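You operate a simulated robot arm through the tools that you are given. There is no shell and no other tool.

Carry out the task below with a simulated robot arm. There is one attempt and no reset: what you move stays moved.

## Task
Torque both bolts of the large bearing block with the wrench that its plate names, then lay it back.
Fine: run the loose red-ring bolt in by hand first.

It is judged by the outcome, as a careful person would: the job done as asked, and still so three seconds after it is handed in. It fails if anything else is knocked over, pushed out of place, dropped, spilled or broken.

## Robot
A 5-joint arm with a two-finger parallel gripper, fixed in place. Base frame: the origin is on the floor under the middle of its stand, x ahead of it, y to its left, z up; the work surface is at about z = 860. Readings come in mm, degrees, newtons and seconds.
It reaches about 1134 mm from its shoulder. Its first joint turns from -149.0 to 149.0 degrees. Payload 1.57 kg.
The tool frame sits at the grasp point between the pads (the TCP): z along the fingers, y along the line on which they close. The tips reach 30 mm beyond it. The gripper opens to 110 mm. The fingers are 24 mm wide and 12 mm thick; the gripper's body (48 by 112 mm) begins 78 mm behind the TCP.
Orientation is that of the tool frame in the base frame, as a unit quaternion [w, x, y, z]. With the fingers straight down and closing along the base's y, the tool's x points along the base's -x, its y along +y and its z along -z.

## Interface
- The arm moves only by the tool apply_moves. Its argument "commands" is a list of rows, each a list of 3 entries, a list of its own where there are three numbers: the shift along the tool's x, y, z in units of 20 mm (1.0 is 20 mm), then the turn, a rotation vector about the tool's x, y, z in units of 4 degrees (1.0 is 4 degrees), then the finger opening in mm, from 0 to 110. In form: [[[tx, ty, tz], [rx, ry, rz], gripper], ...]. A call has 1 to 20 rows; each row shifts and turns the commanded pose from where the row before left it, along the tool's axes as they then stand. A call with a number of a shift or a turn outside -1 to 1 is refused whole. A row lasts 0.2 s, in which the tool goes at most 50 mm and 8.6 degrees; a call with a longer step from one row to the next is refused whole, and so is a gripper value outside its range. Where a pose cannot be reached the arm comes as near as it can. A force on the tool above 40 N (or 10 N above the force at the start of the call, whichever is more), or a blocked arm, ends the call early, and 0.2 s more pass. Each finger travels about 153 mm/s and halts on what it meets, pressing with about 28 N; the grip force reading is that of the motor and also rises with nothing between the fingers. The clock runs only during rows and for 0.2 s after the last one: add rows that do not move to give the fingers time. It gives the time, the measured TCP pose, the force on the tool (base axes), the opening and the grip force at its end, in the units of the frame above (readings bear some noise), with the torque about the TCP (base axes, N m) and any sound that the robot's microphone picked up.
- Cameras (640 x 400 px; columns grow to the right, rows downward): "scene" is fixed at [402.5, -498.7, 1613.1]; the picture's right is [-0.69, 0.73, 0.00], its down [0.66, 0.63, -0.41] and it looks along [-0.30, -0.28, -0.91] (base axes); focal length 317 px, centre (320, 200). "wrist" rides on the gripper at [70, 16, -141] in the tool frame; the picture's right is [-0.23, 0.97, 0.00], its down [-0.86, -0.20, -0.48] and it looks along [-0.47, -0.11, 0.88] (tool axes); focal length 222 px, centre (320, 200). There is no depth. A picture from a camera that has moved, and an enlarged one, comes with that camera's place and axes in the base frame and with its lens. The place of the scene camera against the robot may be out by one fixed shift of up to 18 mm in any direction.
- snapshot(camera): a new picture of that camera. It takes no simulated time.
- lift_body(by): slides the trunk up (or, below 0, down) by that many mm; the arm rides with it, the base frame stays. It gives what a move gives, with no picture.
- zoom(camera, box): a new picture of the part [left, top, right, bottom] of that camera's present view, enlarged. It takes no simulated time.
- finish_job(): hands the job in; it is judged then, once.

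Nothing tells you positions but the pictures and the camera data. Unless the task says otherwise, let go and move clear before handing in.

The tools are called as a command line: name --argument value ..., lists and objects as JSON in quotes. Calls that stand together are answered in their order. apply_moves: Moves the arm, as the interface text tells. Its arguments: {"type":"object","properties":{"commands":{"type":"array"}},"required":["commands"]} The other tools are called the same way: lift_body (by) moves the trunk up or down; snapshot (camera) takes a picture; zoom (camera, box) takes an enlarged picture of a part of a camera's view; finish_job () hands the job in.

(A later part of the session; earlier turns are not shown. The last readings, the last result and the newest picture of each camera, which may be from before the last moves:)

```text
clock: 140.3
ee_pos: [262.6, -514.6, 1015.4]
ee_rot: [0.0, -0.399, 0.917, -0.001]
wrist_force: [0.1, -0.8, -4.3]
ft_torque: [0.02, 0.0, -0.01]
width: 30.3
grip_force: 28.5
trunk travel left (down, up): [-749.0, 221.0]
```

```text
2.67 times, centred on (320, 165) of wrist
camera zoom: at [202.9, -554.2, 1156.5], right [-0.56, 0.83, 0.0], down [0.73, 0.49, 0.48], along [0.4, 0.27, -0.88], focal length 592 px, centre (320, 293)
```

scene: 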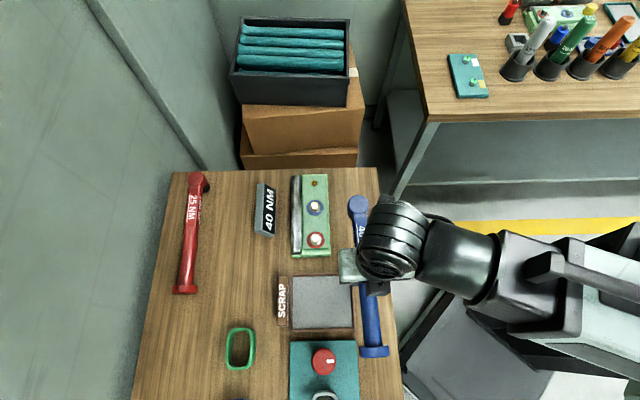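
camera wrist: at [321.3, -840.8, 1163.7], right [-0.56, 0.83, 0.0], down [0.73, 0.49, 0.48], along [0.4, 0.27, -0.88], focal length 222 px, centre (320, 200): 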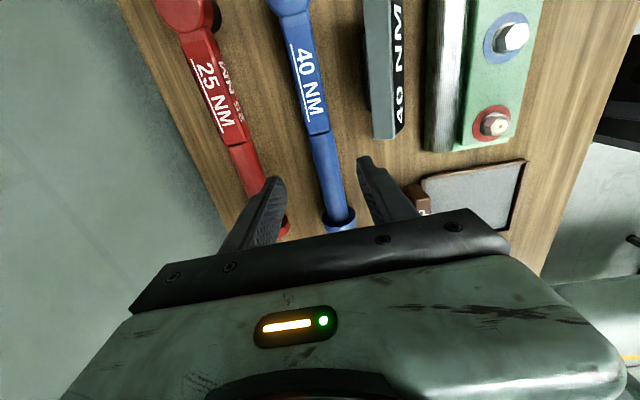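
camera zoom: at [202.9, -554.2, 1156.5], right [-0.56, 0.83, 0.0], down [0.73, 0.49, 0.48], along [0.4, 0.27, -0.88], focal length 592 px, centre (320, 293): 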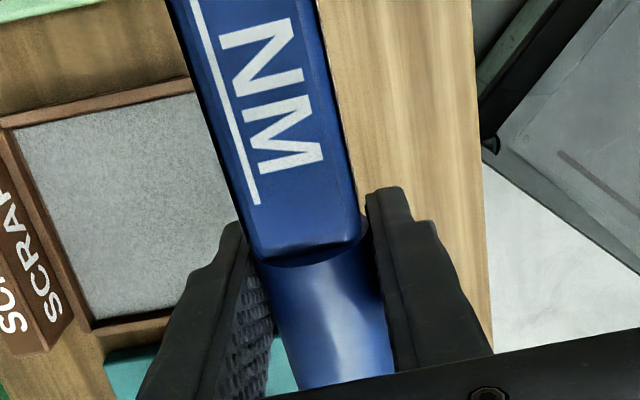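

No slip this time. I'll turn the handle to about 85° and check the socket's place over the red bolt.

apply_moves --commands '[[[0, 0, 0], [0, 0, -0.3], 20], [[0, 0, 0], [0, 0, -0.6], 20], [[0, 0, 0], [0, 0, -0.6], 20], [[0, 0, 0], [0, 0, -0.6], 20], [[0, 0, 0], [0, 0, -0.6], 20], [[0, 0, 0], [0, 0, -0.6], 20], [[0, 0, 0], [0, 0, -0.6], 20], [[0, 0, 0], [0, 0, -0.6], 20], [[0, 0, 0], [0, 0, -0.6], 20], [[0, 0, 0], [0, 0, -0.6], 20], [[0, 0, 0], [0, 0, -0.6], 20], [[0, 0, 0], [0, 0, -0.6], 20], [[0, 0, 0], [0, 0, -0.6], 20], [[0, 0, 0], [0, 0, -0.6], 20], [[0, 0, 0], [0, 0, -0.6], 20], [[0, 0, 0], [0, 0, -0.6], 20], [[0, 0, 0], [0, 0, -0.2], 20], [[0, 0, 0], [0, 0, 0], 20]]'

snapshot --camera "scene"

zoom --camera "scene" --box '[290, 190, 370, 260]'

zoom --camera "wrist" --box '[230, 90, 410, 240]'

```text
clock: 144.1
ee_pos: [263.3, -513.8, 1014.7]
ee_rot: [0.0, -0.676, 0.737, 0.0]
wrist_force: [-0.7, 0.7, -4.5]
ft_torque: [0.05, 0.04, 0.02]
width: 30.1
grip_force: 27.7
trunk travel left (down, up): [-749.0, 221.0]
```

```text
taken
```

scene: 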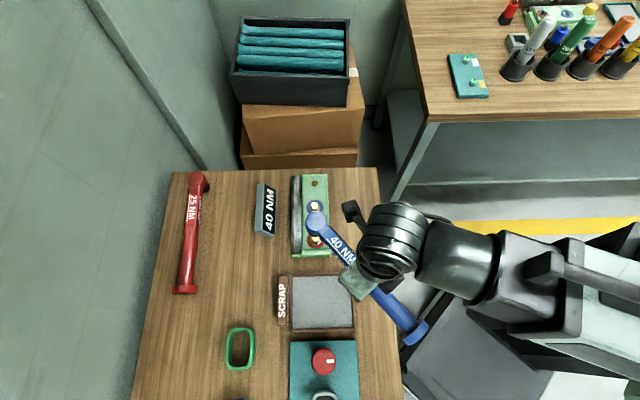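

```text
5.71 times, centred on (330, 225) of scene
camera zoom: at [402.5, -498.7, 1613.1], right [-0.69, 0.73, 0.0], down [0.66, 0.63, -0.41], along [-0.3, -0.28, -0.91], focal length 1810 px, centre (263, 57)
```

zoom: 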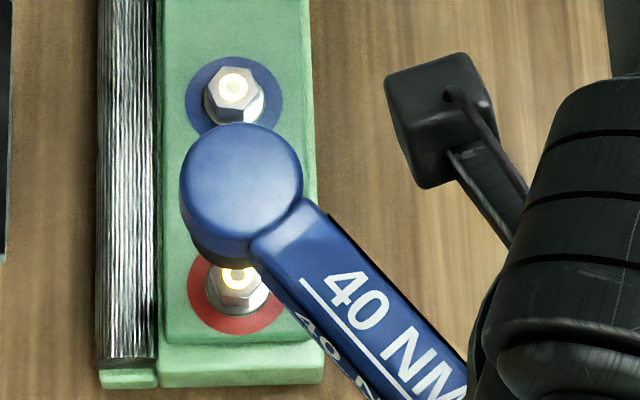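

```text
2.67 times, centred on (320, 165) of wrist
camera zoom: at [240.6, -582.3, 1156.5], right [-0.95, 0.31, 0.0], down [0.27, 0.83, 0.48], along [0.15, 0.46, -0.88], focal length 592 px, centre (320, 293)
```

zoom: 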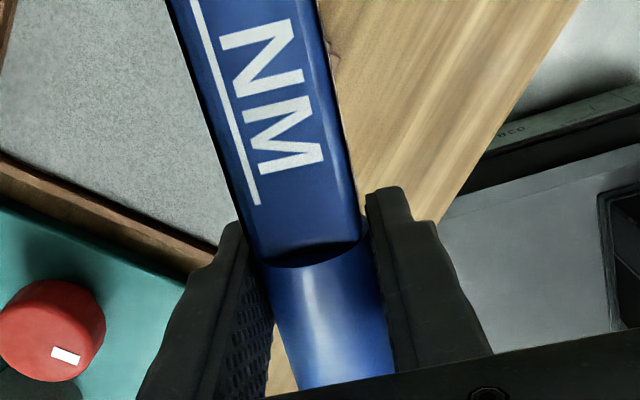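

apply_moves --commands '[[[0.12, 0, 0], [0, 0, 0], 20], [[0.104, 0, 0], [0, 0, 0], 20], [[0, 0, 0], [0, 0, 0], 20]]'

lift_body --by -45

zoom --camera "scene" --box '[290, 200, 350, 260]'

```text
clock: 144.9
ee_pos: [262.6, -519.6, 1015.7]
ee_rot: [0.0, -0.676, 0.737, 0.0]
wrist_force: [1.1, -0.1, -3.9]
ft_torque: [0.08, -0.03, 0.01]
width: 30.4
grip_force: 27.7
trunk travel left (down, up): [-749.0, 221.0]
```

```text
clock: 145.8
ee_pos: [262.1, -518.5, 970.6]
ee_rot: [0.0, -0.677, 0.736, 0.001]
wrist_force: [0.1, -0.5, -4.1]
ft_torque: [0.08, -0.01, 0.08]
width: 30.2
grip_force: 28.0
trunk travel left (down, up): [-704.0, 266.0]
```

```text
6.67 times, centred on (320, 230) of scene
camera zoom: at [402.5, -498.7, 1613.1], right [-0.69, 0.73, 0.0], down [0.66, 0.63, -0.41], along [-0.3, -0.28, -0.91], focal length 2112 px, centre (320, 0)
```

zoom: 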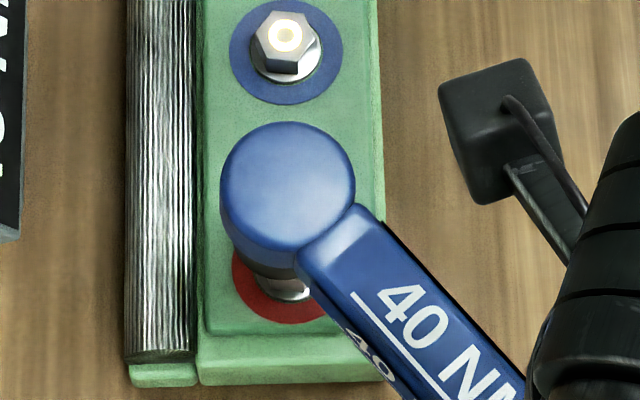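

The socket is lined up above the red bolt. I'll lower in small steps and watch the contact force.

lift_body --by -10

lift_body --by -5

zoom --camera "scene" --box '[290, 200, 350, 260]'

```text
clock: 146.3
ee_pos: [262.7, -517.4, 961.7]
ee_rot: [0.0, -0.676, 0.737, 0.0]
wrist_force: [0.2, -0.1, -4.3]
ft_torque: [0.09, -0.03, 0.01]
width: 30.5
grip_force: 27.5
trunk travel left (down, up): [-694.0, 276.0]
```

```text
clock: 146.9
ee_pos: [262.6, -518.4, 955.0]
ee_rot: [0.0, -0.676, 0.737, 0.0]
wrist_force: [0.2, -0.2, -4.2]
ft_torque: [0.0, 0.01, 0.01]
width: 30.3
grip_force: 28.0
trunk travel left (down, up): [-689.0, 281.0]
```

```text
6.67 times, centred on (320, 230) of scene
camera zoom: at [402.5, -498.7, 1613.1], right [-0.69, 0.73, 0.0], down [0.66, 0.63, -0.41], along [-0.3, -0.28, -0.91], focal length 2112 px, centre (320, 0)
```

zoom: 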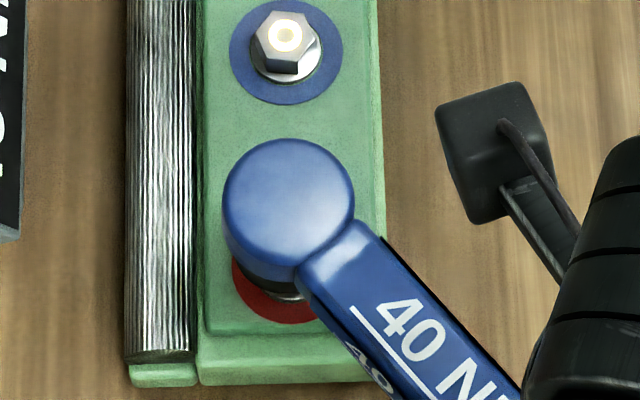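

lift_body --by -4

lift_body --by -3

lift_body --by -3

zoom --camera "scene" --box '[290, 200, 350, 260]'

```text
clock: 147.4
ee_pos: [262.6, -518.3, 951.6]
ee_rot: [0.0, -0.676, 0.737, 0.0]
wrist_force: [-0.2, 1.3, 0.1]
ft_torque: [-0.41, 0.02, 0.03]
width: 30.5
grip_force: 27.9
trunk travel left (down, up): [-685.0, 285.0]
```

```text
clock: 147.9
ee_pos: [262.0, -518.0, 948.5]
ee_rot: [0.0, -0.677, 0.736, 0.0]
wrist_force: [0.5, 2.3, 0.8]
ft_torque: [-0.42, 0.01, 0.12]
width: 30.2
grip_force: 27.6
trunk travel left (down, up): [-682.0, 288.0]
```

```text
clock: 148.4
ee_pos: [263.6, -516.9, 944.6]
ee_rot: [0.0, -0.676, 0.736, 0.0]
wrist_force: [-0.4, 3.1, 0.3]
ft_torque: [-0.4, 0.08, -0.05]
width: 30.5
grip_force: 27.3
trunk travel left (down, up): [-679.0, 291.0]
```

```text
6.67 times, centred on (320, 230) of scene
camera zoom: at [402.5, -498.7, 1613.1], right [-0.69, 0.73, 0.0], down [0.66, 0.63, -0.41], along [-0.3, -0.28, -0.91], focal length 2112 px, centre (320, 0)
```

zoom: 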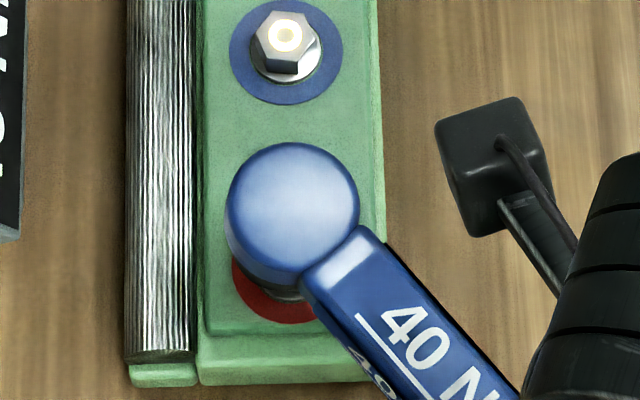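

The socket touched the bolt top but didn't drop on. I'll back off a little and look closely at the alignment.

lift_body --by 9

zoom --camera "scene" --box '[300, 212, 340, 252]'

zoom --camera "wrist" --box '[230, 0, 410, 150]'

```text
clock: 149.0
ee_pos: [261.7, -518.3, 954.3]
ee_rot: [0.0, -0.676, 0.737, 0.0]
wrist_force: [0.2, 0.0, -3.9]
ft_torque: [0.05, -0.02, 0.01]
width: 30.1
grip_force: 27.9
trunk travel left (down, up): [-688.0, 282.0]
```

```text
10.00 times, centred on (320, 232) of scene
camera zoom: at [402.5, -498.7, 1613.1], right [-0.69, 0.73, 0.0], down [0.66, 0.63, -0.41], along [-0.3, -0.28, -0.91], focal length 3168 px, centre (320, -120)
```

zoom: 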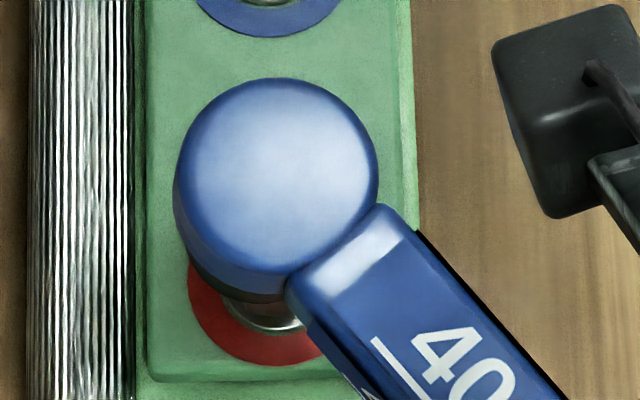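

```text
2.67 times, centred on (320, 75) of wrist
camera zoom: at [240.1, -586.7, 1095.5], right [-0.95, 0.31, 0.0], down [0.27, 0.83, 0.48], along [0.15, 0.46, -0.88], focal length 592 px, centre (320, 533)
```

zoom: 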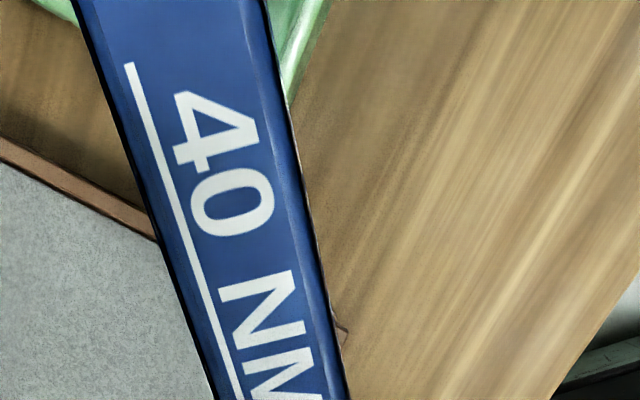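

zoom --camera "scene" --box '[296, 190, 336, 230]'

zoom --camera "scene" --box '[305, 232, 330, 257]'

```text
10.00 times, centred on (316, 210) of scene
camera zoom: at [402.5, -498.7, 1613.1], right [-0.69, 0.73, 0.0], down [0.66, 0.63, -0.41], along [-0.3, -0.28, -0.91], focal length 3168 px, centre (360, 100)
```

zoom: 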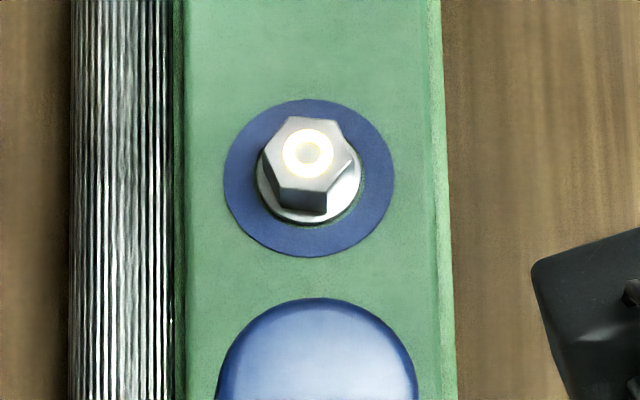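

```text
16.00 times, centred on (318, 244) of scene
camera zoom: at [402.5, -498.7, 1613.1], right [-0.69, 0.73, 0.0], down [0.66, 0.63, -0.41], along [-0.3, -0.28, -0.91], focal length 5069 px, centre (360, -512)
```

zoom: 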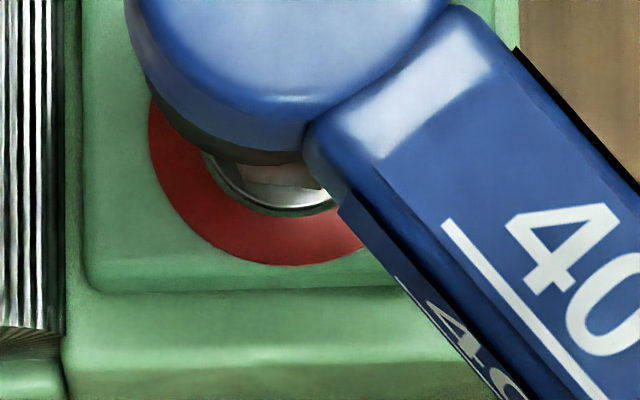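

The socket looks about 2 mm off toward -x. I'll nudge it over and try again gently.

apply_moves --commands '[[[0, -0.1, 0], [0, 0, 0], 20], [[0, 0, 0], [0, 0, 0], 20]]'

lift_body --by -4

lift_body --by -3

```text
clock: 149.6
ee_pos: [263.6, -518.0, 954.6]
ee_rot: [-0.001, -0.676, 0.737, 0.0]
wrist_force: [0.3, 1.1, -3.9]
ft_torque: [0.06, 0.01, -0.01]
width: 30.2
grip_force: 28.5
trunk travel left (down, up): [-688.0, 282.0]
```

```text
clock: 150.2
ee_pos: [265.3, -518.4, 949.7]
ee_rot: [0.001, -0.676, 0.737, 0.0]
wrist_force: [-0.4, 0.2, -3.8]
ft_torque: [0.07, -0.03, 0.02]
width: 30.2
grip_force: 28.1
trunk travel left (down, up): [-684.0, 286.0]
```

```text
clock: 150.7
ee_pos: [264.9, -518.1, 947.7]
ee_rot: [0.0, -0.677, 0.736, 0.0]
wrist_force: [0.0, -0.1, -3.1]
ft_torque: [0.02, 0.0, 0.0]
width: 30.2
grip_force: 27.8
trunk travel left (down, up): [-681.0, 289.0]
```

lift_body --by -3

lift_body --by -3

zoom --camera "scene" --box '[300, 212, 340, 252]'

```text
clock: 151.2
ee_pos: [264.1, -517.9, 945.3]
ee_rot: [0.0, -0.676, 0.737, 0.0]
wrist_force: [1.1, -0.5, 0.9]
ft_torque: [-0.57, 0.07, 0.18]
width: 30.1
grip_force: 27.9
trunk travel left (down, up): [-678.0, 292.0]
```

```text
clock: 151.7
ee_pos: [263.9, -518.5, 941.7]
ee_rot: [0.0, -0.676, 0.737, 0.0]
wrist_force: [0.2, 2.8, 0.1]
ft_torque: [-0.45, 0.02, 0.08]
width: 30.7
grip_force: 27.7
trunk travel left (down, up): [-675.0, 295.0]
```

```text
10.00 times, centred on (320, 232) of scene
camera zoom: at [402.5, -498.7, 1613.1], right [-0.69, 0.73, 0.0], down [0.66, 0.63, -0.41], along [-0.3, -0.28, -0.91], focal length 3168 px, centre (320, -120)
```

zoom: 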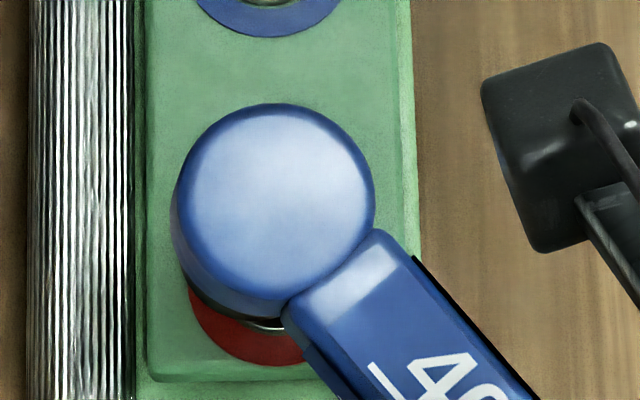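

zoom --camera "scene" --box '[305, 232, 330, 257]'

zoom --camera "wrist" --box '[230, 0, 410, 150]'

```text
16.00 times, centred on (318, 244) of scene
camera zoom: at [402.5, -498.7, 1613.1], right [-0.69, 0.73, 0.0], down [0.66, 0.63, -0.41], along [-0.3, -0.28, -0.91], focal length 5069 px, centre (360, -512)
```

zoom: 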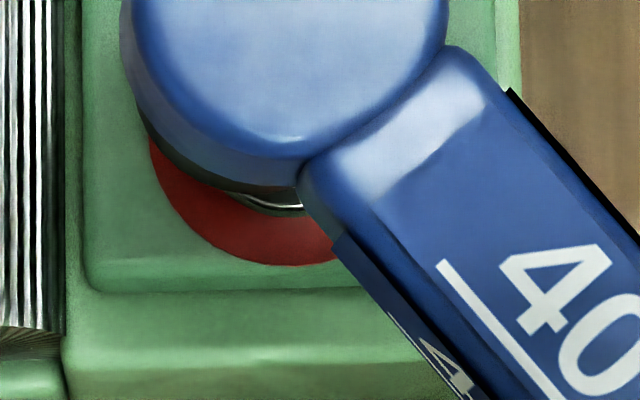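

```text
2.67 times, centred on (320, 75) of wrist
camera zoom: at [242.3, -586.3, 1082.7], right [-0.95, 0.31, 0.0], down [0.27, 0.83, 0.48], along [0.15, 0.46, -0.88], focal length 592 px, centre (320, 533)
```

zoom: 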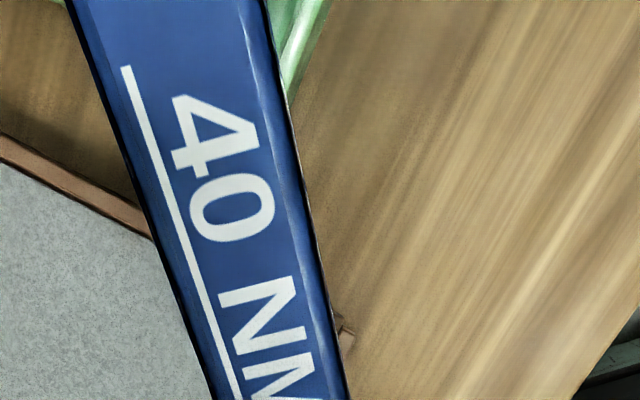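

The socket has dropped over the bolt head (about 7–8 mm engaged, wrench level). Now I swing the handle clockwise about the bolt axis in short arcs, listening for the click.

apply_moves --commands '[[[0.008, -0.24, 0], [0, 0, 0.5], 20], [[0.008, -0.24, 0], [0, 0, 0.5], 20], [[0.008, -0.24, 0], [0, 0, 0.5], 20], [[0.008, -0.24, 0], [0, 0, 0.5], 20]]'

zoom --camera "scene" --box '[300, 212, 340, 252]'

```text
clock: 152.7
ee_pos: [283.7, -521.9, 941.4]
ee_rot: [0.0, -0.623, 0.782, 0.0]
wrist_force: [0.7, 1.2, -1.7]
ft_torque: [-0.29, 0.05, 0.08]
width: 30.3
grip_force: 28.2
trunk travel left (down, up): [-675.0, 295.0]
```

```text
10.00 times, centred on (320, 232) of scene
camera zoom: at [402.5, -498.7, 1613.1], right [-0.69, 0.73, 0.0], down [0.66, 0.63, -0.41], along [-0.3, -0.28, -0.91], focal length 3168 px, centre (320, -120)
```

zoom: 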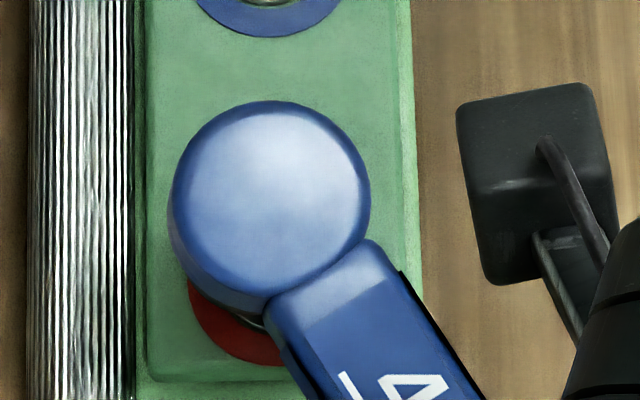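

apply_moves --commands '[[[0.008, -0.24, 0], [0, 0, 0.5], 20], [[0.008, -0.24, 0], [0, 0, 0.5], 20], [[0.008, -0.24, 0], [0, 0, 0.5], 20], [[0.008, -0.24, 0], [0, 0, 0.5], 20]]'

zoom --camera "scene" --box '[300, 212, 340, 252]'

```text
clock: 153.7
ee_pos: [301.3, -526.2, 942.2]
ee_rot: [-0.001, -0.567, 0.824, -0.001]
wrist_force: [-0.9, 0.6, -1.0]
ft_torque: [-0.26, 0.12, -0.1]
width: 30.7
grip_force: 28.2
trunk travel left (down, up): [-675.0, 295.0]
```

```text
10.00 times, centred on (320, 232) of scene
camera zoom: at [402.5, -498.7, 1613.1], right [-0.69, 0.73, 0.0], down [0.66, 0.63, -0.41], along [-0.3, -0.28, -0.91], focal length 3168 px, centre (320, -120)
```

zoom: 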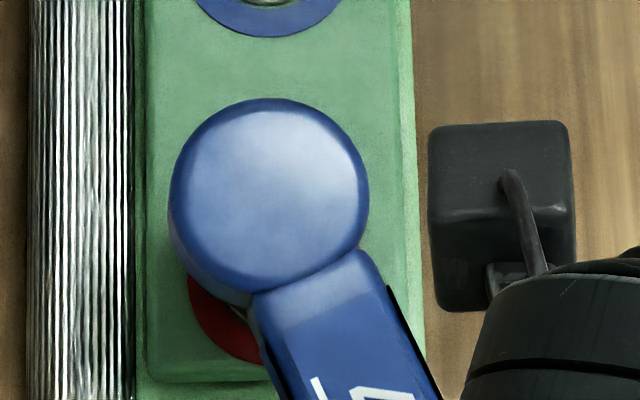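

zoom --camera "scene" --box '[305, 232, 330, 257]'

snapshot --camera "scene"

```text
16.00 times, centred on (318, 244) of scene
camera zoom: at [402.5, -498.7, 1613.1], right [-0.69, 0.73, 0.0], down [0.66, 0.63, -0.41], along [-0.3, -0.28, -0.91], focal length 5069 px, centre (360, -512)
```

zoom: 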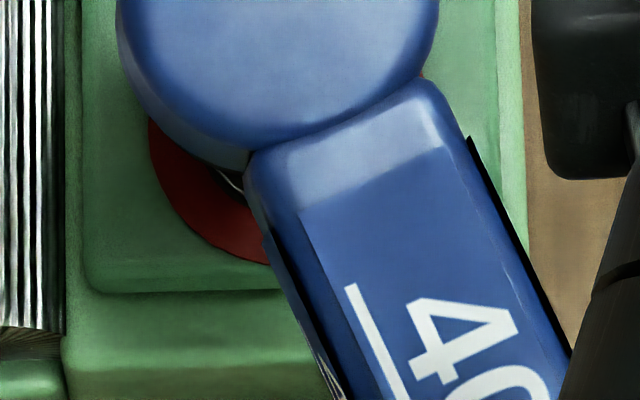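

```text
taken
```

scene: 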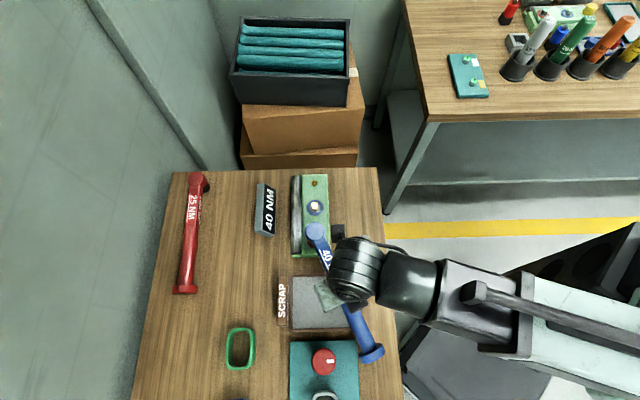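

zoom --camera "wrist" --box '[230, 0, 410, 150]'

lift_body --by -3

zoom --camera "wrist" --box '[230, 0, 410, 150]'

zoom --camera "scene" --box '[300, 212, 340, 252]'

```text
2.67 times, centred on (320, 75) of wrist
camera zoom: at [260.8, -587.5, 1082.6], right [-0.83, 0.56, 0.0], down [0.49, 0.73, 0.48], along [0.27, 0.4, -0.88], focal length 592 px, centre (320, 533)
```

zoom: 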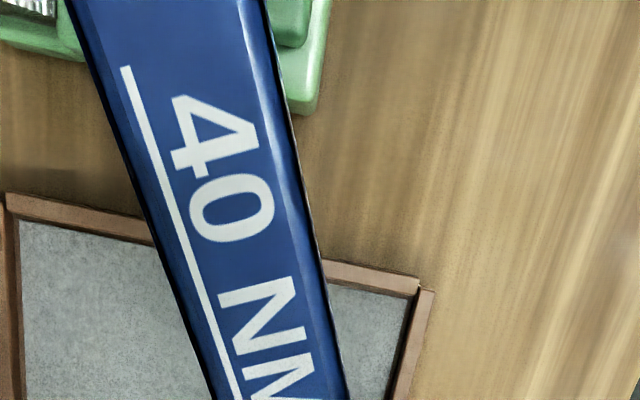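

```text
clock: 154.2
ee_pos: [302.1, -527.9, 939.9]
ee_rot: [0.0, -0.567, 0.824, 0.0]
wrist_force: [0.7, 2.4, 0.9]
ft_torque: [-0.49, 0.2, 0.02]
width: 30.7
grip_force: 28.4
trunk travel left (down, up): [-672.0, 298.0]
```

```text
2.67 times, centred on (320, 75) of wrist
camera zoom: at [260.9, -587.1, 1079.7], right [-0.83, 0.56, 0.0], down [0.49, 0.73, 0.48], along [0.27, 0.4, -0.88], focal length 592 px, centre (320, 533)
```

zoom: 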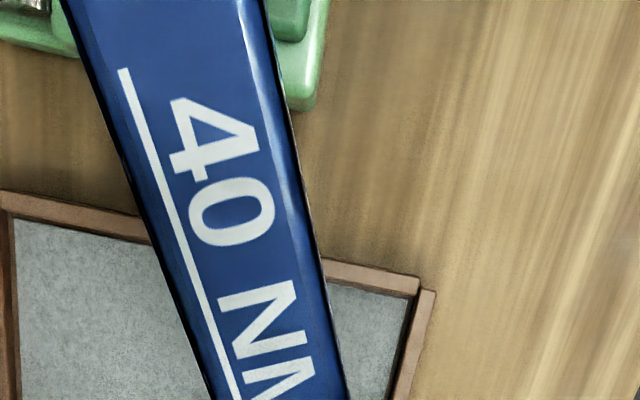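

```text
10.00 times, centred on (320, 232) of scene
camera zoom: at [402.5, -498.7, 1613.1], right [-0.69, 0.73, 0.0], down [0.66, 0.63, -0.41], along [-0.3, -0.28, -0.91], focal length 3168 px, centre (320, -120)
```

zoom: 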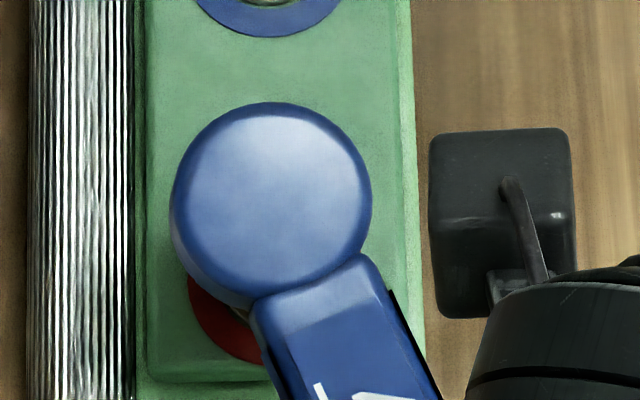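

zoom --camera "wrist" --box '[200, 10, 400, 190]'

```text
2.22 times, centred on (300, 100) of wrist
camera zoom: at [260.9, -587.1, 1079.7], right [-0.83, 0.56, 0.0], down [0.49, 0.73, 0.48], along [0.27, 0.4, -0.88], focal length 494 px, centre (364, 422)
```

zoom: 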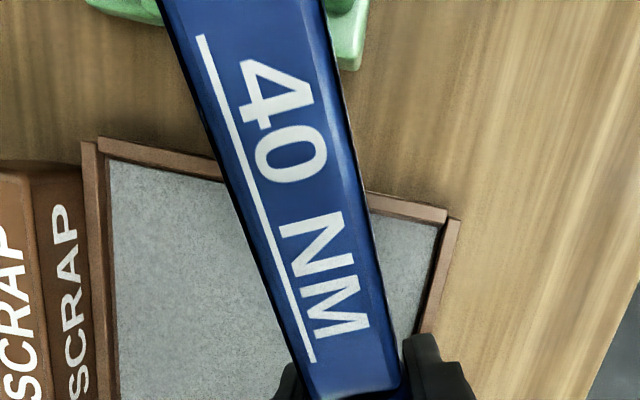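

The wrench got tilted head-up in the grip from pressing, and the socket seems to be still sitting on top of the bolt. I'll raise it and set it flat on the free strip of bench on the robot side to re-level it in the grip.

lift_body --by 45

apply_moves --commands '[[[0, 0, 0], [0, 0, 0.5], 20], [[0, 0, 0], [0, 0, 0.75], 20], [[0, 0, 0], [0, 0, 0.75], 20], [[0, 0, 0], [0, 0, 0.75], 20], [[0, 0, 0], [0, 0, 0.75], 20], [[0, 0, 0], [0, 0, 0.75], 20], [[0, 0, 0], [0, 0, 0.75], 20], [[0, 0, 0], [0, 0, 0.75], 20], [[0, 0, 0], [0, 0, 0.25], 20], [[0, 0, 0], [0, 0, 0], 20]]'

snapshot --camera "scene"

```text
clock: 155.1
ee_pos: [300.5, -527.7, 983.2]
ee_rot: [0.001, -0.568, 0.823, 0.0]
wrist_force: [-0.4, 0.5, -4.7]
ft_torque: [0.06, -0.02, 0.01]
width: 30.6
grip_force: 28.2
trunk travel left (down, up): [-717.0, 253.0]
```

```text
clock: 157.3
ee_pos: [301.2, -528.2, 984.2]
ee_rot: [0.0, -0.383, 0.924, 0.0]
wrist_force: [-0.4, -0.6, -4.6]
ft_torque: [0.04, -0.06, 0.02]
width: 30.1
grip_force: 27.9
trunk travel left (down, up): [-717.0, 253.0]
```

```text
taken
```

scene: 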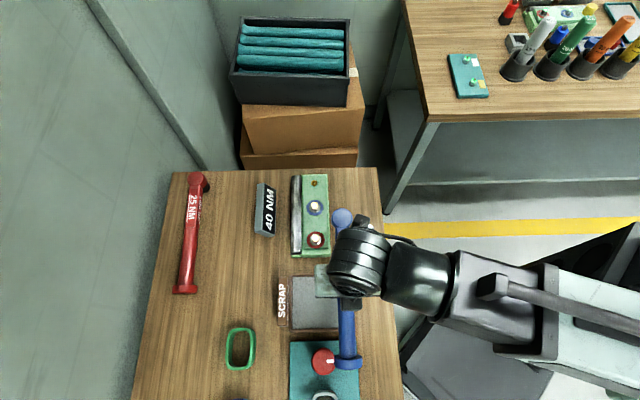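

apply_moves --commands '[[[0.3, 0.15, 0], [0, 0, 0], 20], [[0.58, 0.29, 0], [0, 0, 0], 20], [[0.58, 0.29, 0], [0, 0, 0], 20], [[0.58, 0.29, 0], [0, 0, 0], 20], [[0.58, 0.29, 0], [0, 0, 0], 20], [[0.58, 0.29, 0], [0, 0, 0], 20], [[0.58, 0.29, 0], [0, 0, 0], 20], [[0.58, 0.29, 0], [0, 0, 0], 20], [[0.58, 0.29, 0], [0, 0, 0], 20], [[0.58, 0.29, 0], [0, 0, 0], 20], [[0.58, 0.29, 0], [0, 0, 0], 20], [[0.58, 0.29, 0], [0, 0, 0], 20], [[0.3, 0.15, 0], [0, 0, 0], 20], [[0, 0, 0], [0, 0, 0], 20]]'

snapshot --camera "scene"

snapshot --camera "wrist"

```text
clock: 160.3
ee_pos: [153.3, -578.2, 983.2]
ee_rot: [0.0, -0.384, 0.923, -0.001]
wrist_force: [0.5, -0.2, -4.5]
ft_torque: [0.07, -0.06, 0.01]
width: 30.5
grip_force: 28.0
trunk travel left (down, up): [-717.0, 253.0]
```

```text
taken
```

scene: 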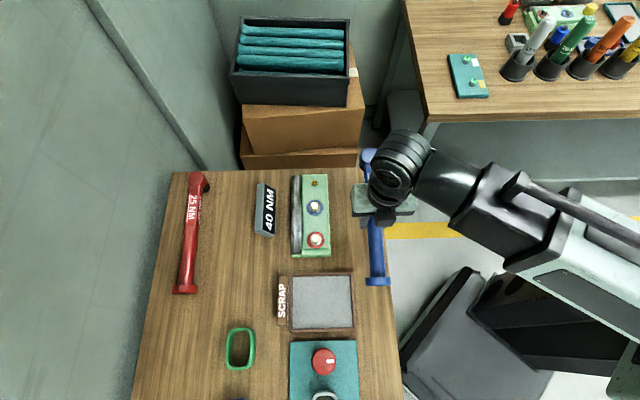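

```text
taken
camera wrist: at [92.1, -616.5, 1124.5], right [-0.53, 0.85, 0.0], down [0.74, 0.46, 0.48], along [0.41, 0.25, -0.88], focal length 222 px, centre (320, 200)
```

wrist: 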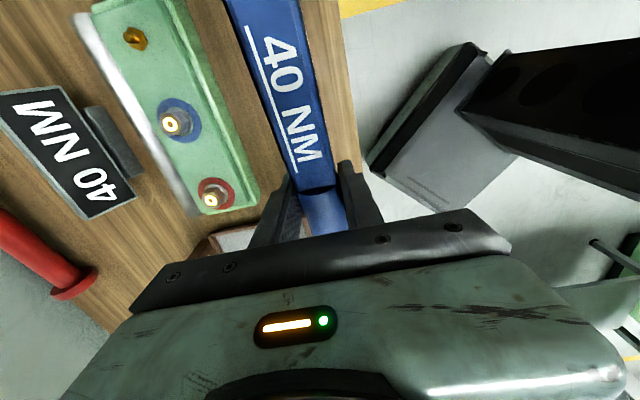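

lift_body --by -62

lift_body --by -8

lift_body --by -6

zoom --camera "scene" --box '[320, 130, 420, 300]'

```text
clock: 161.3
ee_pos: [153.1, -578.6, 921.3]
ee_rot: [0.0, -0.384, 0.923, 0.0]
wrist_force: [0.4, 0.2, -3.6]
ft_torque: [0.02, -0.05, 0.0]
width: 30.2
grip_force: 28.0
trunk travel left (down, up): [-655.0, 315.0]
```

```text
clock: 161.9
ee_pos: [153.5, -578.0, 913.3]
ee_rot: [0.0, -0.383, 0.924, 0.0]
wrist_force: [0.2, 0.4, -4.1]
ft_torque: [0.04, -0.01, -0.01]
width: 30.6
grip_force: 27.8
trunk travel left (down, up): [-647.0, 323.0]
```

```text
clock: 162.4
ee_pos: [152.0, -578.7, 907.2]
ee_rot: [0.0, -0.384, 0.923, 0.0]
wrist_force: [-0.3, -0.5, -4.0]
ft_torque: [0.04, -0.01, 0.02]
width: 30.3
grip_force: 28.0
trunk travel left (down, up): [-641.0, 329.0]
```

```text
2.35 times, centred on (370, 215) of scene
camera zoom: at [402.5, -498.7, 1613.1], right [-0.69, 0.73, 0.0], down [0.66, 0.63, -0.41], along [-0.3, -0.28, -0.91], focal length 745 px, centre (202, 165)
```

zoom: 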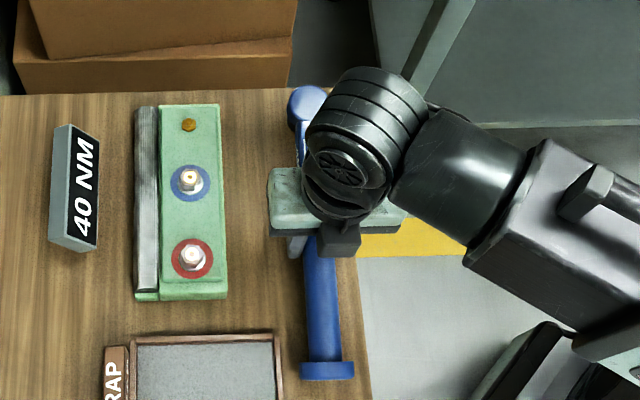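

lift_body --by -4

lift_body --by -3

lift_body --by -2

```text
clock: 163.0
ee_pos: [153.1, -578.7, 902.8]
ee_rot: [0.001, -0.383, 0.924, 0.0]
wrist_force: [0.3, 0.3, -3.4]
ft_torque: [0.09, -0.06, -0.01]
width: 30.6
grip_force: 27.6
trunk travel left (down, up): [-637.0, 333.0]
```

```text
clock: 163.5
ee_pos: [153.6, -577.3, 901.1]
ee_rot: [0.0, -0.383, 0.924, 0.001]
wrist_force: [-1.3, 0.1, -2.5]
ft_torque: [0.14, -0.17, 0.04]
width: 30.3
grip_force: 28.1
trunk travel left (down, up): [-634.0, 336.0]
```

```text
clock: 164.0
ee_pos: [153.0, -577.3, 898.1]
ee_rot: [0.0, -0.383, 0.924, 0.0]
wrist_force: [-1.4, -0.6, -1.3]
ft_torque: [0.27, -0.27, 0.05]
width: 30.0
grip_force: 28.1
trunk travel left (down, up): [-632.0, 338.0]
```

lift_body --by -2

lift_body --by -1.5

lift_body --by -1

zoom --camera "scene" --box '[340, 140, 400, 200]'

zoom --camera "wrist" --box '[200, 10, 400, 190]'

```text
clock: 164.5
ee_pos: [151.9, -577.2, 897.5]
ee_rot: [0.0, -0.383, 0.924, -0.001]
wrist_force: [-0.2, 0.7, -1.7]
ft_torque: [0.26, -0.24, 0.1]
width: 30.2
grip_force: 28.3
trunk travel left (down, up): [-630.0, 340.0]
```

```text
clock: 165.1
ee_pos: [152.3, -577.8, 896.1]
ee_rot: [0.0, -0.383, 0.924, -0.001]
wrist_force: [1.1, -5.5, 20.7]
ft_torque: [0.0, 0.0, 0.24]
width: 30.2
grip_force: 27.4
trunk travel left (down, up): [-628.0, 342.0]
```

```text
clock: 165.6
ee_pos: [153.4, -577.6, 895.1]
ee_rot: [0.0, -0.383, 0.924, -0.001]
wrist_force: [2.7, -7.9, 25.5]
ft_torque: [-0.12, -0.01, -0.08]
width: 30.7
grip_force: 27.9
trunk travel left (down, up): [-627.0, 343.0]
```

```text
6.67 times, centred on (370, 170) of scene
camera zoom: at [402.5, -498.7, 1613.1], right [-0.69, 0.73, 0.0], down [0.66, 0.63, -0.41], along [-0.3, -0.28, -0.91], focal length 2112 px, centre (-13, 400)
```

zoom: 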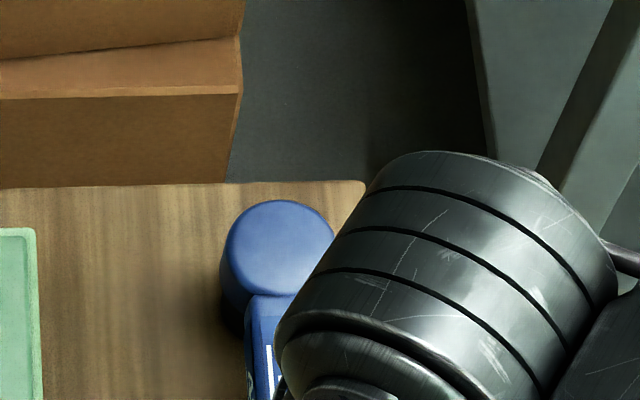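

```text
2.22 times, centred on (300, 100) of wrist
camera zoom: at [92.1, -615.7, 1035.8], right [-0.53, 0.85, 0.0], down [0.74, 0.47, 0.48], along [0.41, 0.25, -0.88], focal length 494 px, centre (364, 422)
```

zoom: 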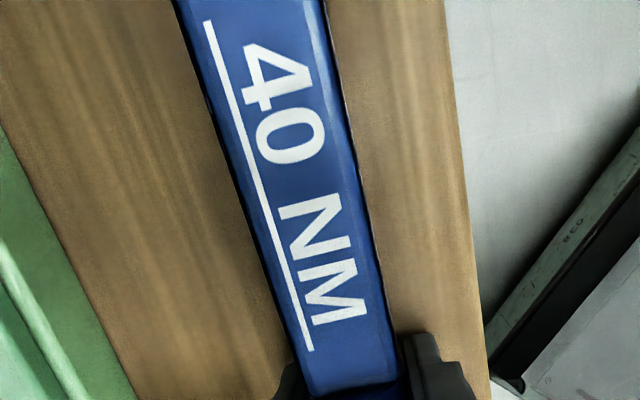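

The wrench lies flat again. From this known pose the socket centre comes out about 140.5 mm from the TCP, 3–4 mm more than I had used, which explains the miss. Raising and returning to the red bolt with that correction.

lift_body --by 77

apply_moves --commands '[[[-0.285, -0.062, 0], [0, 0, 0], 20], [[-0.57, -0.1235, 0], [0, 0, 0], 20], [[-0.57, -0.1235, 0], [0, 0, 0], 20], [[-0.57, -0.1235, 0], [0, 0, 0], 20], [[-0.57, -0.1235, 0], [0, 0, 0], 20], [[-0.57, -0.1235, 0], [0, 0, 0], 20], [[-0.57, -0.1235, 0], [0, 0, 0], 20], [[-0.57, -0.1235, 0], [0, 0, 0], 20], [[-0.57, -0.1235, 0], [0, 0, 0], 20], [[-0.57, -0.1235, 0], [0, 0, 0], 20], [[-0.285, -0.062, 0], [0, 0, 0], 20], [[0, 0, 0], [0, 0, 0], 20]]'

apply_moves --commands '[[[0, 0, 0], [0, 0, -0.3], 20], [[0, 0, 0], [0, 0, -0.65], 20], [[0, 0, 0], [0, 0, -0.65], 20], [[0, 0, 0], [0, 0, -0.65], 20], [[0, 0, 0], [0, 0, -0.65], 20], [[0, 0, 0], [0, 0, -0.65], 20], [[0, 0, 0], [0, 0, -0.65], 20], [[0, 0, 0], [0, 0, -0.65], 20], [[0, 0, 0], [0, 0, -0.65], 20], [[0, 0, 0], [0, 0, -0.65], 20], [[0, 0, 0], [0, 0, -0.65], 20], [[0, 0, 0], [0, 0, -0.65], 20], [[0, 0, 0], [0, 0, -0.65], 20], [[0, 0, 0], [0, 0, -0.65], 20], [[0, 0, 0], [0, 0, -0.65], 20], [[0, 0, 0], [0, 0, -0.65], 20], [[0, 0, 0], [0, 0, -0.65], 20], [[0, 0, 0], [0, 0, -0.55], 20], [[0, 0, 0], [0, 0, 0], 20]]'

zoom --camera "scene" --box '[290, 190, 350, 250]'

zoom --camera "wrist" --box '[200, 10, 400, 190]'

```text
clock: 166.7
ee_pos: [153.2, -578.7, 970.8]
ee_rot: [0.0, -0.383, 0.924, 0.0]
wrist_force: [-0.5, -0.7, -3.9]
ft_torque: [0.0, -0.01, 0.03]
width: 30.6
grip_force: 28.5
trunk travel left (down, up): [-704.0, 266.0]
```

```text
clock: 169.3
ee_pos: [250.8, -514.6, 971.6]
ee_rot: [-0.001, -0.384, 0.923, 0.0]
wrist_force: [0.4, -0.2, -4.1]
ft_torque: [0.05, -0.04, -0.01]
width: 30.6
grip_force: 27.8
trunk travel left (down, up): [-704.0, 266.0]
```

```text
clock: 173.3
ee_pos: [251.5, -515.1, 971.5]
ee_rot: [0.0, 0.707, -0.707, -0.001]
wrist_force: [0.1, 0.3, -4.4]
ft_torque: [0.08, -0.04, 0.0]
width: 30.3
grip_force: 27.7
trunk travel left (down, up): [-704.0, 266.0]
```

```text
6.67 times, centred on (320, 220) of scene
camera zoom: at [402.5, -498.7, 1613.1], right [-0.69, 0.73, 0.0], down [0.66, 0.63, -0.41], along [-0.3, -0.28, -0.91], focal length 2112 px, centre (320, 67)
```

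zoom: 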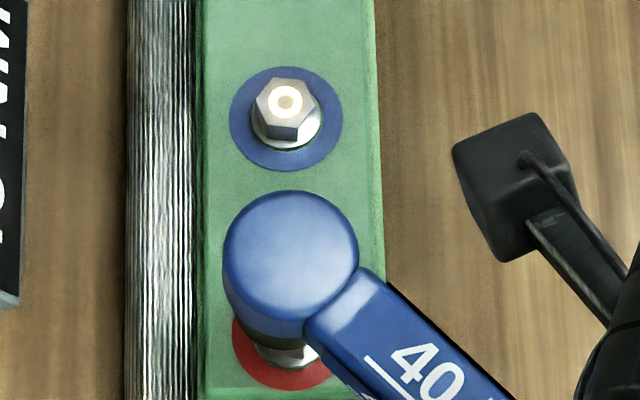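

```text
2.22 times, centred on (300, 100) of wrist
camera zoom: at [234.8, -585.3, 1112.0], right [-0.97, 0.23, 0.0], down [0.2, 0.86, 0.48], along [0.11, 0.47, -0.88], focal length 494 px, centre (364, 422)
```

zoom: 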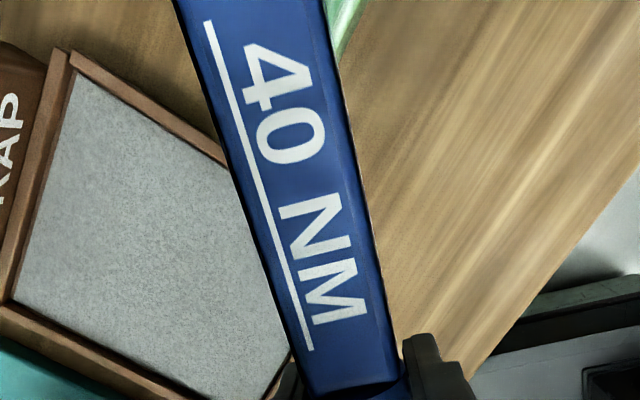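

apply_moves --commands '[[[-0.03, 0, 0], [0, 0, 0], 20], [[0, 0, 0], [0, 0, 0], 20]]'

lift_body --by -20

lift_body --by -1.5

lift_body --by -1.5

lift_body --by -1.5

```text
clock: 173.9
ee_pos: [251.1, -515.2, 971.4]
ee_rot: [0.0, 0.708, -0.706, 0.0]
wrist_force: [-0.2, -0.4, -4.4]
ft_torque: [0.07, 0.0, -0.03]
width: 30.6
grip_force: 28.1
trunk travel left (down, up): [-704.0, 266.0]
```

```text
clock: 174.6
ee_pos: [251.1, -515.2, 951.4]
ee_rot: [0.001, 0.708, -0.706, 0.0]
wrist_force: [-0.7, 0.2, -3.7]
ft_torque: [0.07, 0.03, 0.0]
width: 30.6
grip_force: 28.0
trunk travel left (down, up): [-684.0, 286.0]
```

```text
clock: 175.1
ee_pos: [251.2, -515.4, 949.4]
ee_rot: [0.0, 0.708, -0.706, -0.001]
wrist_force: [0.1, 0.4, -4.0]
ft_torque: [0.05, 0.0, 0.01]
width: 30.3
grip_force: 28.0
trunk travel left (down, up): [-683.0, 287.0]
```

```text
clock: 175.6
ee_pos: [250.9, -515.1, 948.2]
ee_rot: [0.0, 0.707, -0.707, 0.0]
wrist_force: [-0.8, 0.1, -4.0]
ft_torque: [0.07, -0.03, 0.04]
width: 30.7
grip_force: 28.0
trunk travel left (down, up): [-681.0, 289.0]
```

```text
clock: 176.1
ee_pos: [251.3, -516.0, 946.4]
ee_rot: [0.0, 0.708, -0.706, -0.001]
wrist_force: [0.9, -0.4, -4.0]
ft_torque: [0.05, -0.03, 0.0]
width: 30.5
grip_force: 27.8
trunk travel left (down, up): [-680.0, 290.0]
```

lift_body --by -1

lift_body --by -1

lift_body --by -1

lift_body --by -1

```text
clock: 176.6
ee_pos: [250.7, -515.1, 945.0]
ee_rot: [0.0, 0.708, -0.706, 0.001]
wrist_force: [0.4, 0.1, -3.4]
ft_torque: [0.05, -0.05, 0.0]
width: 30.6
grip_force: 27.7
trunk travel left (down, up): [-679.0, 291.0]
```

```text
clock: 177.1
ee_pos: [250.8, -514.8, 944.7]
ee_rot: [0.0, 0.708, -0.707, 0.001]
wrist_force: [0.6, -0.5, -3.5]
ft_torque: [0.05, 0.01, -0.03]
width: 30.5
grip_force: 27.7
trunk travel left (down, up): [-678.0, 292.0]
```

```text
clock: 177.6
ee_pos: [251.3, -515.3, 944.2]
ee_rot: [0.0, 0.707, -0.707, 0.0]
wrist_force: [-0.1, 0.1, -4.0]
ft_torque: [0.02, 0.03, -0.04]
width: 30.7
grip_force: 28.4
trunk travel left (down, up): [-677.0, 293.0]
```

```text
clock: 178.1
ee_pos: [250.7, -514.1, 943.3]
ee_rot: [0.0, 0.708, -0.706, -0.001]
wrist_force: [0.0, 0.3, -3.0]
ft_torque: [0.06, 0.0, 0.0]
width: 30.4
grip_force: 28.3
trunk travel left (down, up): [-676.0, 294.0]
```

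No contact force although the socket is already below the bolt's top, so it is sliding over the head. Continuing down until it seats.

lift_body --by -2

lift_body --by -2

lift_body --by -1

lift_body --by -1

zoom --camera "scene" --box '[290, 200, 350, 260]'

```text
clock: 178.7
ee_pos: [250.5, -514.1, 940.0]
ee_rot: [0.0, 0.708, -0.706, 0.0]
wrist_force: [-0.7, -0.8, -5.5]
ft_torque: [0.08, -0.01, 0.01]
width: 30.2
grip_force: 28.2
trunk travel left (down, up): [-674.0, 296.0]
```

```text
clock: 179.2
ee_pos: [250.6, -515.7, 937.7]
ee_rot: [-0.001, 0.708, -0.706, 0.0]
wrist_force: [0.2, 0.1, -3.4]
ft_torque: [0.04, 0.01, -0.01]
width: 30.4
grip_force: 28.1
trunk travel left (down, up): [-672.0, 298.0]
```

```text
clock: 179.7
ee_pos: [251.7, -514.9, 936.9]
ee_rot: [0.0, 0.707, -0.707, 0.0]
wrist_force: [-0.1, -0.4, -4.8]
ft_torque: [0.04, -0.01, 0.0]
width: 30.6
grip_force: 27.9
trunk travel left (down, up): [-671.0, 299.0]
```

```text
clock: 180.2
ee_pos: [251.7, -515.5, 936.5]
ee_rot: [0.0, 0.708, -0.706, 0.0]
wrist_force: [0.6, 0.1, 2.9]
ft_torque: [-0.87, -0.03, 0.18]
width: 30.1
grip_force: 27.7
trunk travel left (down, up): [-670.0, 300.0]
```

```text
6.67 times, centred on (320, 230) of scene
camera zoom: at [402.5, -498.7, 1613.1], right [-0.69, 0.73, 0.0], down [0.66, 0.63, -0.41], along [-0.3, -0.28, -0.91], focal length 2112 px, centre (320, 0)
```

zoom: 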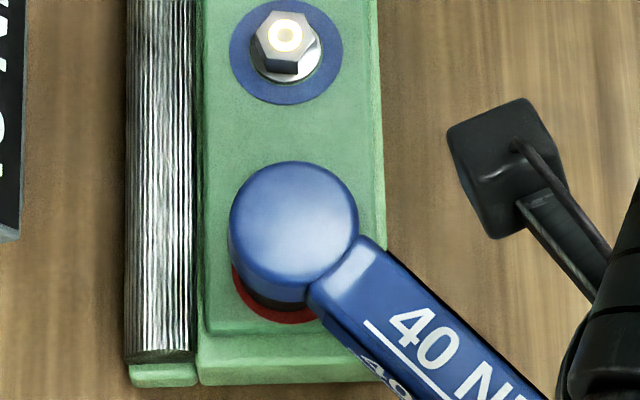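

Seated on the flange (TCP z≈936, socket over the bolt). Now turning clockwise about the bolt in short arcs.

apply_moves --commands '[[[0.005, -0.2445, 0], [0, 0, 0.5], 20], [[0.005, -0.2445, 0], [0, 0, 0.5], 20], [[0.005, -0.2445, 0], [0, 0, 0.5], 20], [[0.005, -0.2445, 0], [0, 0, 0.5], 20]]'

zoom --camera "scene" --box '[290, 200, 350, 260]'

```text
clock: 181.2
ee_pos: [269.7, -516.1, 936.1]
ee_rot: [0.0, -0.656, 0.755, 0.0]
wrist_force: [0.6, 0.6, -2.1]
ft_torque: [-0.19, 0.06, 0.67]
width: 30.4
grip_force: 28.2
trunk travel left (down, up): [-670.0, 300.0]
```

```text
6.67 times, centred on (320, 230) of scene
camera zoom: at [402.5, -498.7, 1613.1], right [-0.69, 0.73, 0.0], down [0.66, 0.63, -0.41], along [-0.3, -0.28, -0.91], focal length 2112 px, centre (320, 0)
```

zoom: 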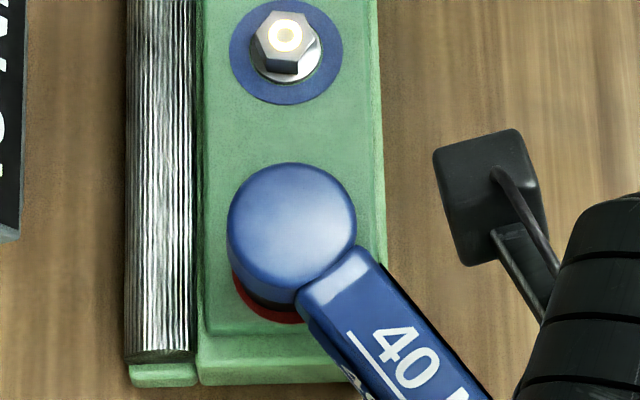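

apply_moves --commands '[[[0.005, -0.2445, 0], [0, 0, 0.5], 20], [[0.005, -0.2445, 0], [0, 0, 0.5], 20], [[0.005, -0.2445, 0], [0, 0, 0.5], 20]]'

```text
clock: 182.0
ee_pos: [286.6, -519.5, 936.8]
ee_rot: [0.001, -0.616, 0.788, 0.0]
wrist_force: [-1.8, 1.6, -4.1]
ft_torque: [0.08, 0.08, 0.57]
width: 30.4
grip_force: 28.4
trunk travel left (down, up): [-670.0, 300.0]
```

zoom --camera "scene" --box '[290, 200, 350, 260]'

zoom --camera "scene" --box '[280, 190, 400, 370]'

```text
6.67 times, centred on (320, 230) of scene
camera zoom: at [402.5, -498.7, 1613.1], right [-0.69, 0.73, 0.0], down [0.66, 0.63, -0.41], along [-0.3, -0.28, -0.91], focal length 2112 px, centre (320, 0)
```

zoom: 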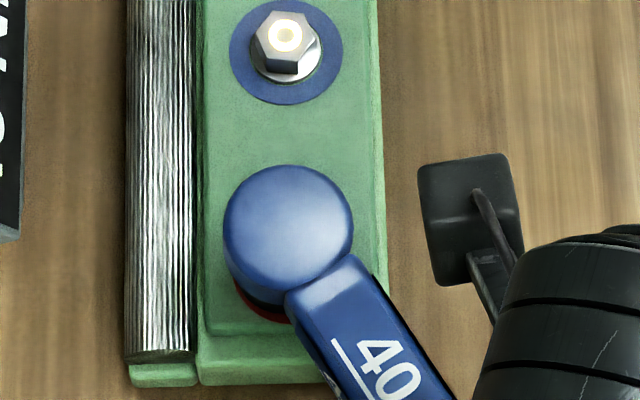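

```text
2.22 times, centred on (340, 280) of scene
camera zoom: at [402.5, -498.7, 1613.1], right [-0.69, 0.73, 0.0], down [0.66, 0.63, -0.41], along [-0.3, -0.28, -0.91], focal length 704 px, centre (276, 22)
```

zoom: 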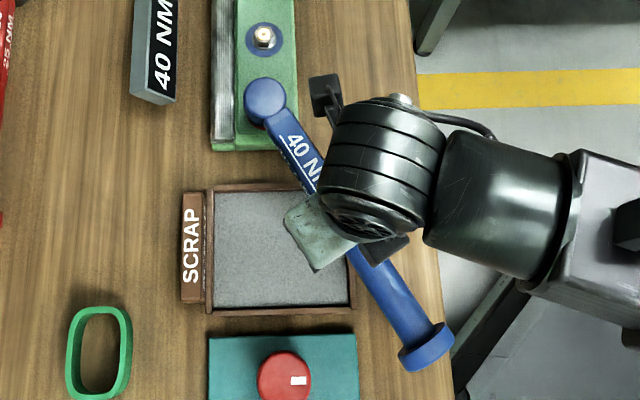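

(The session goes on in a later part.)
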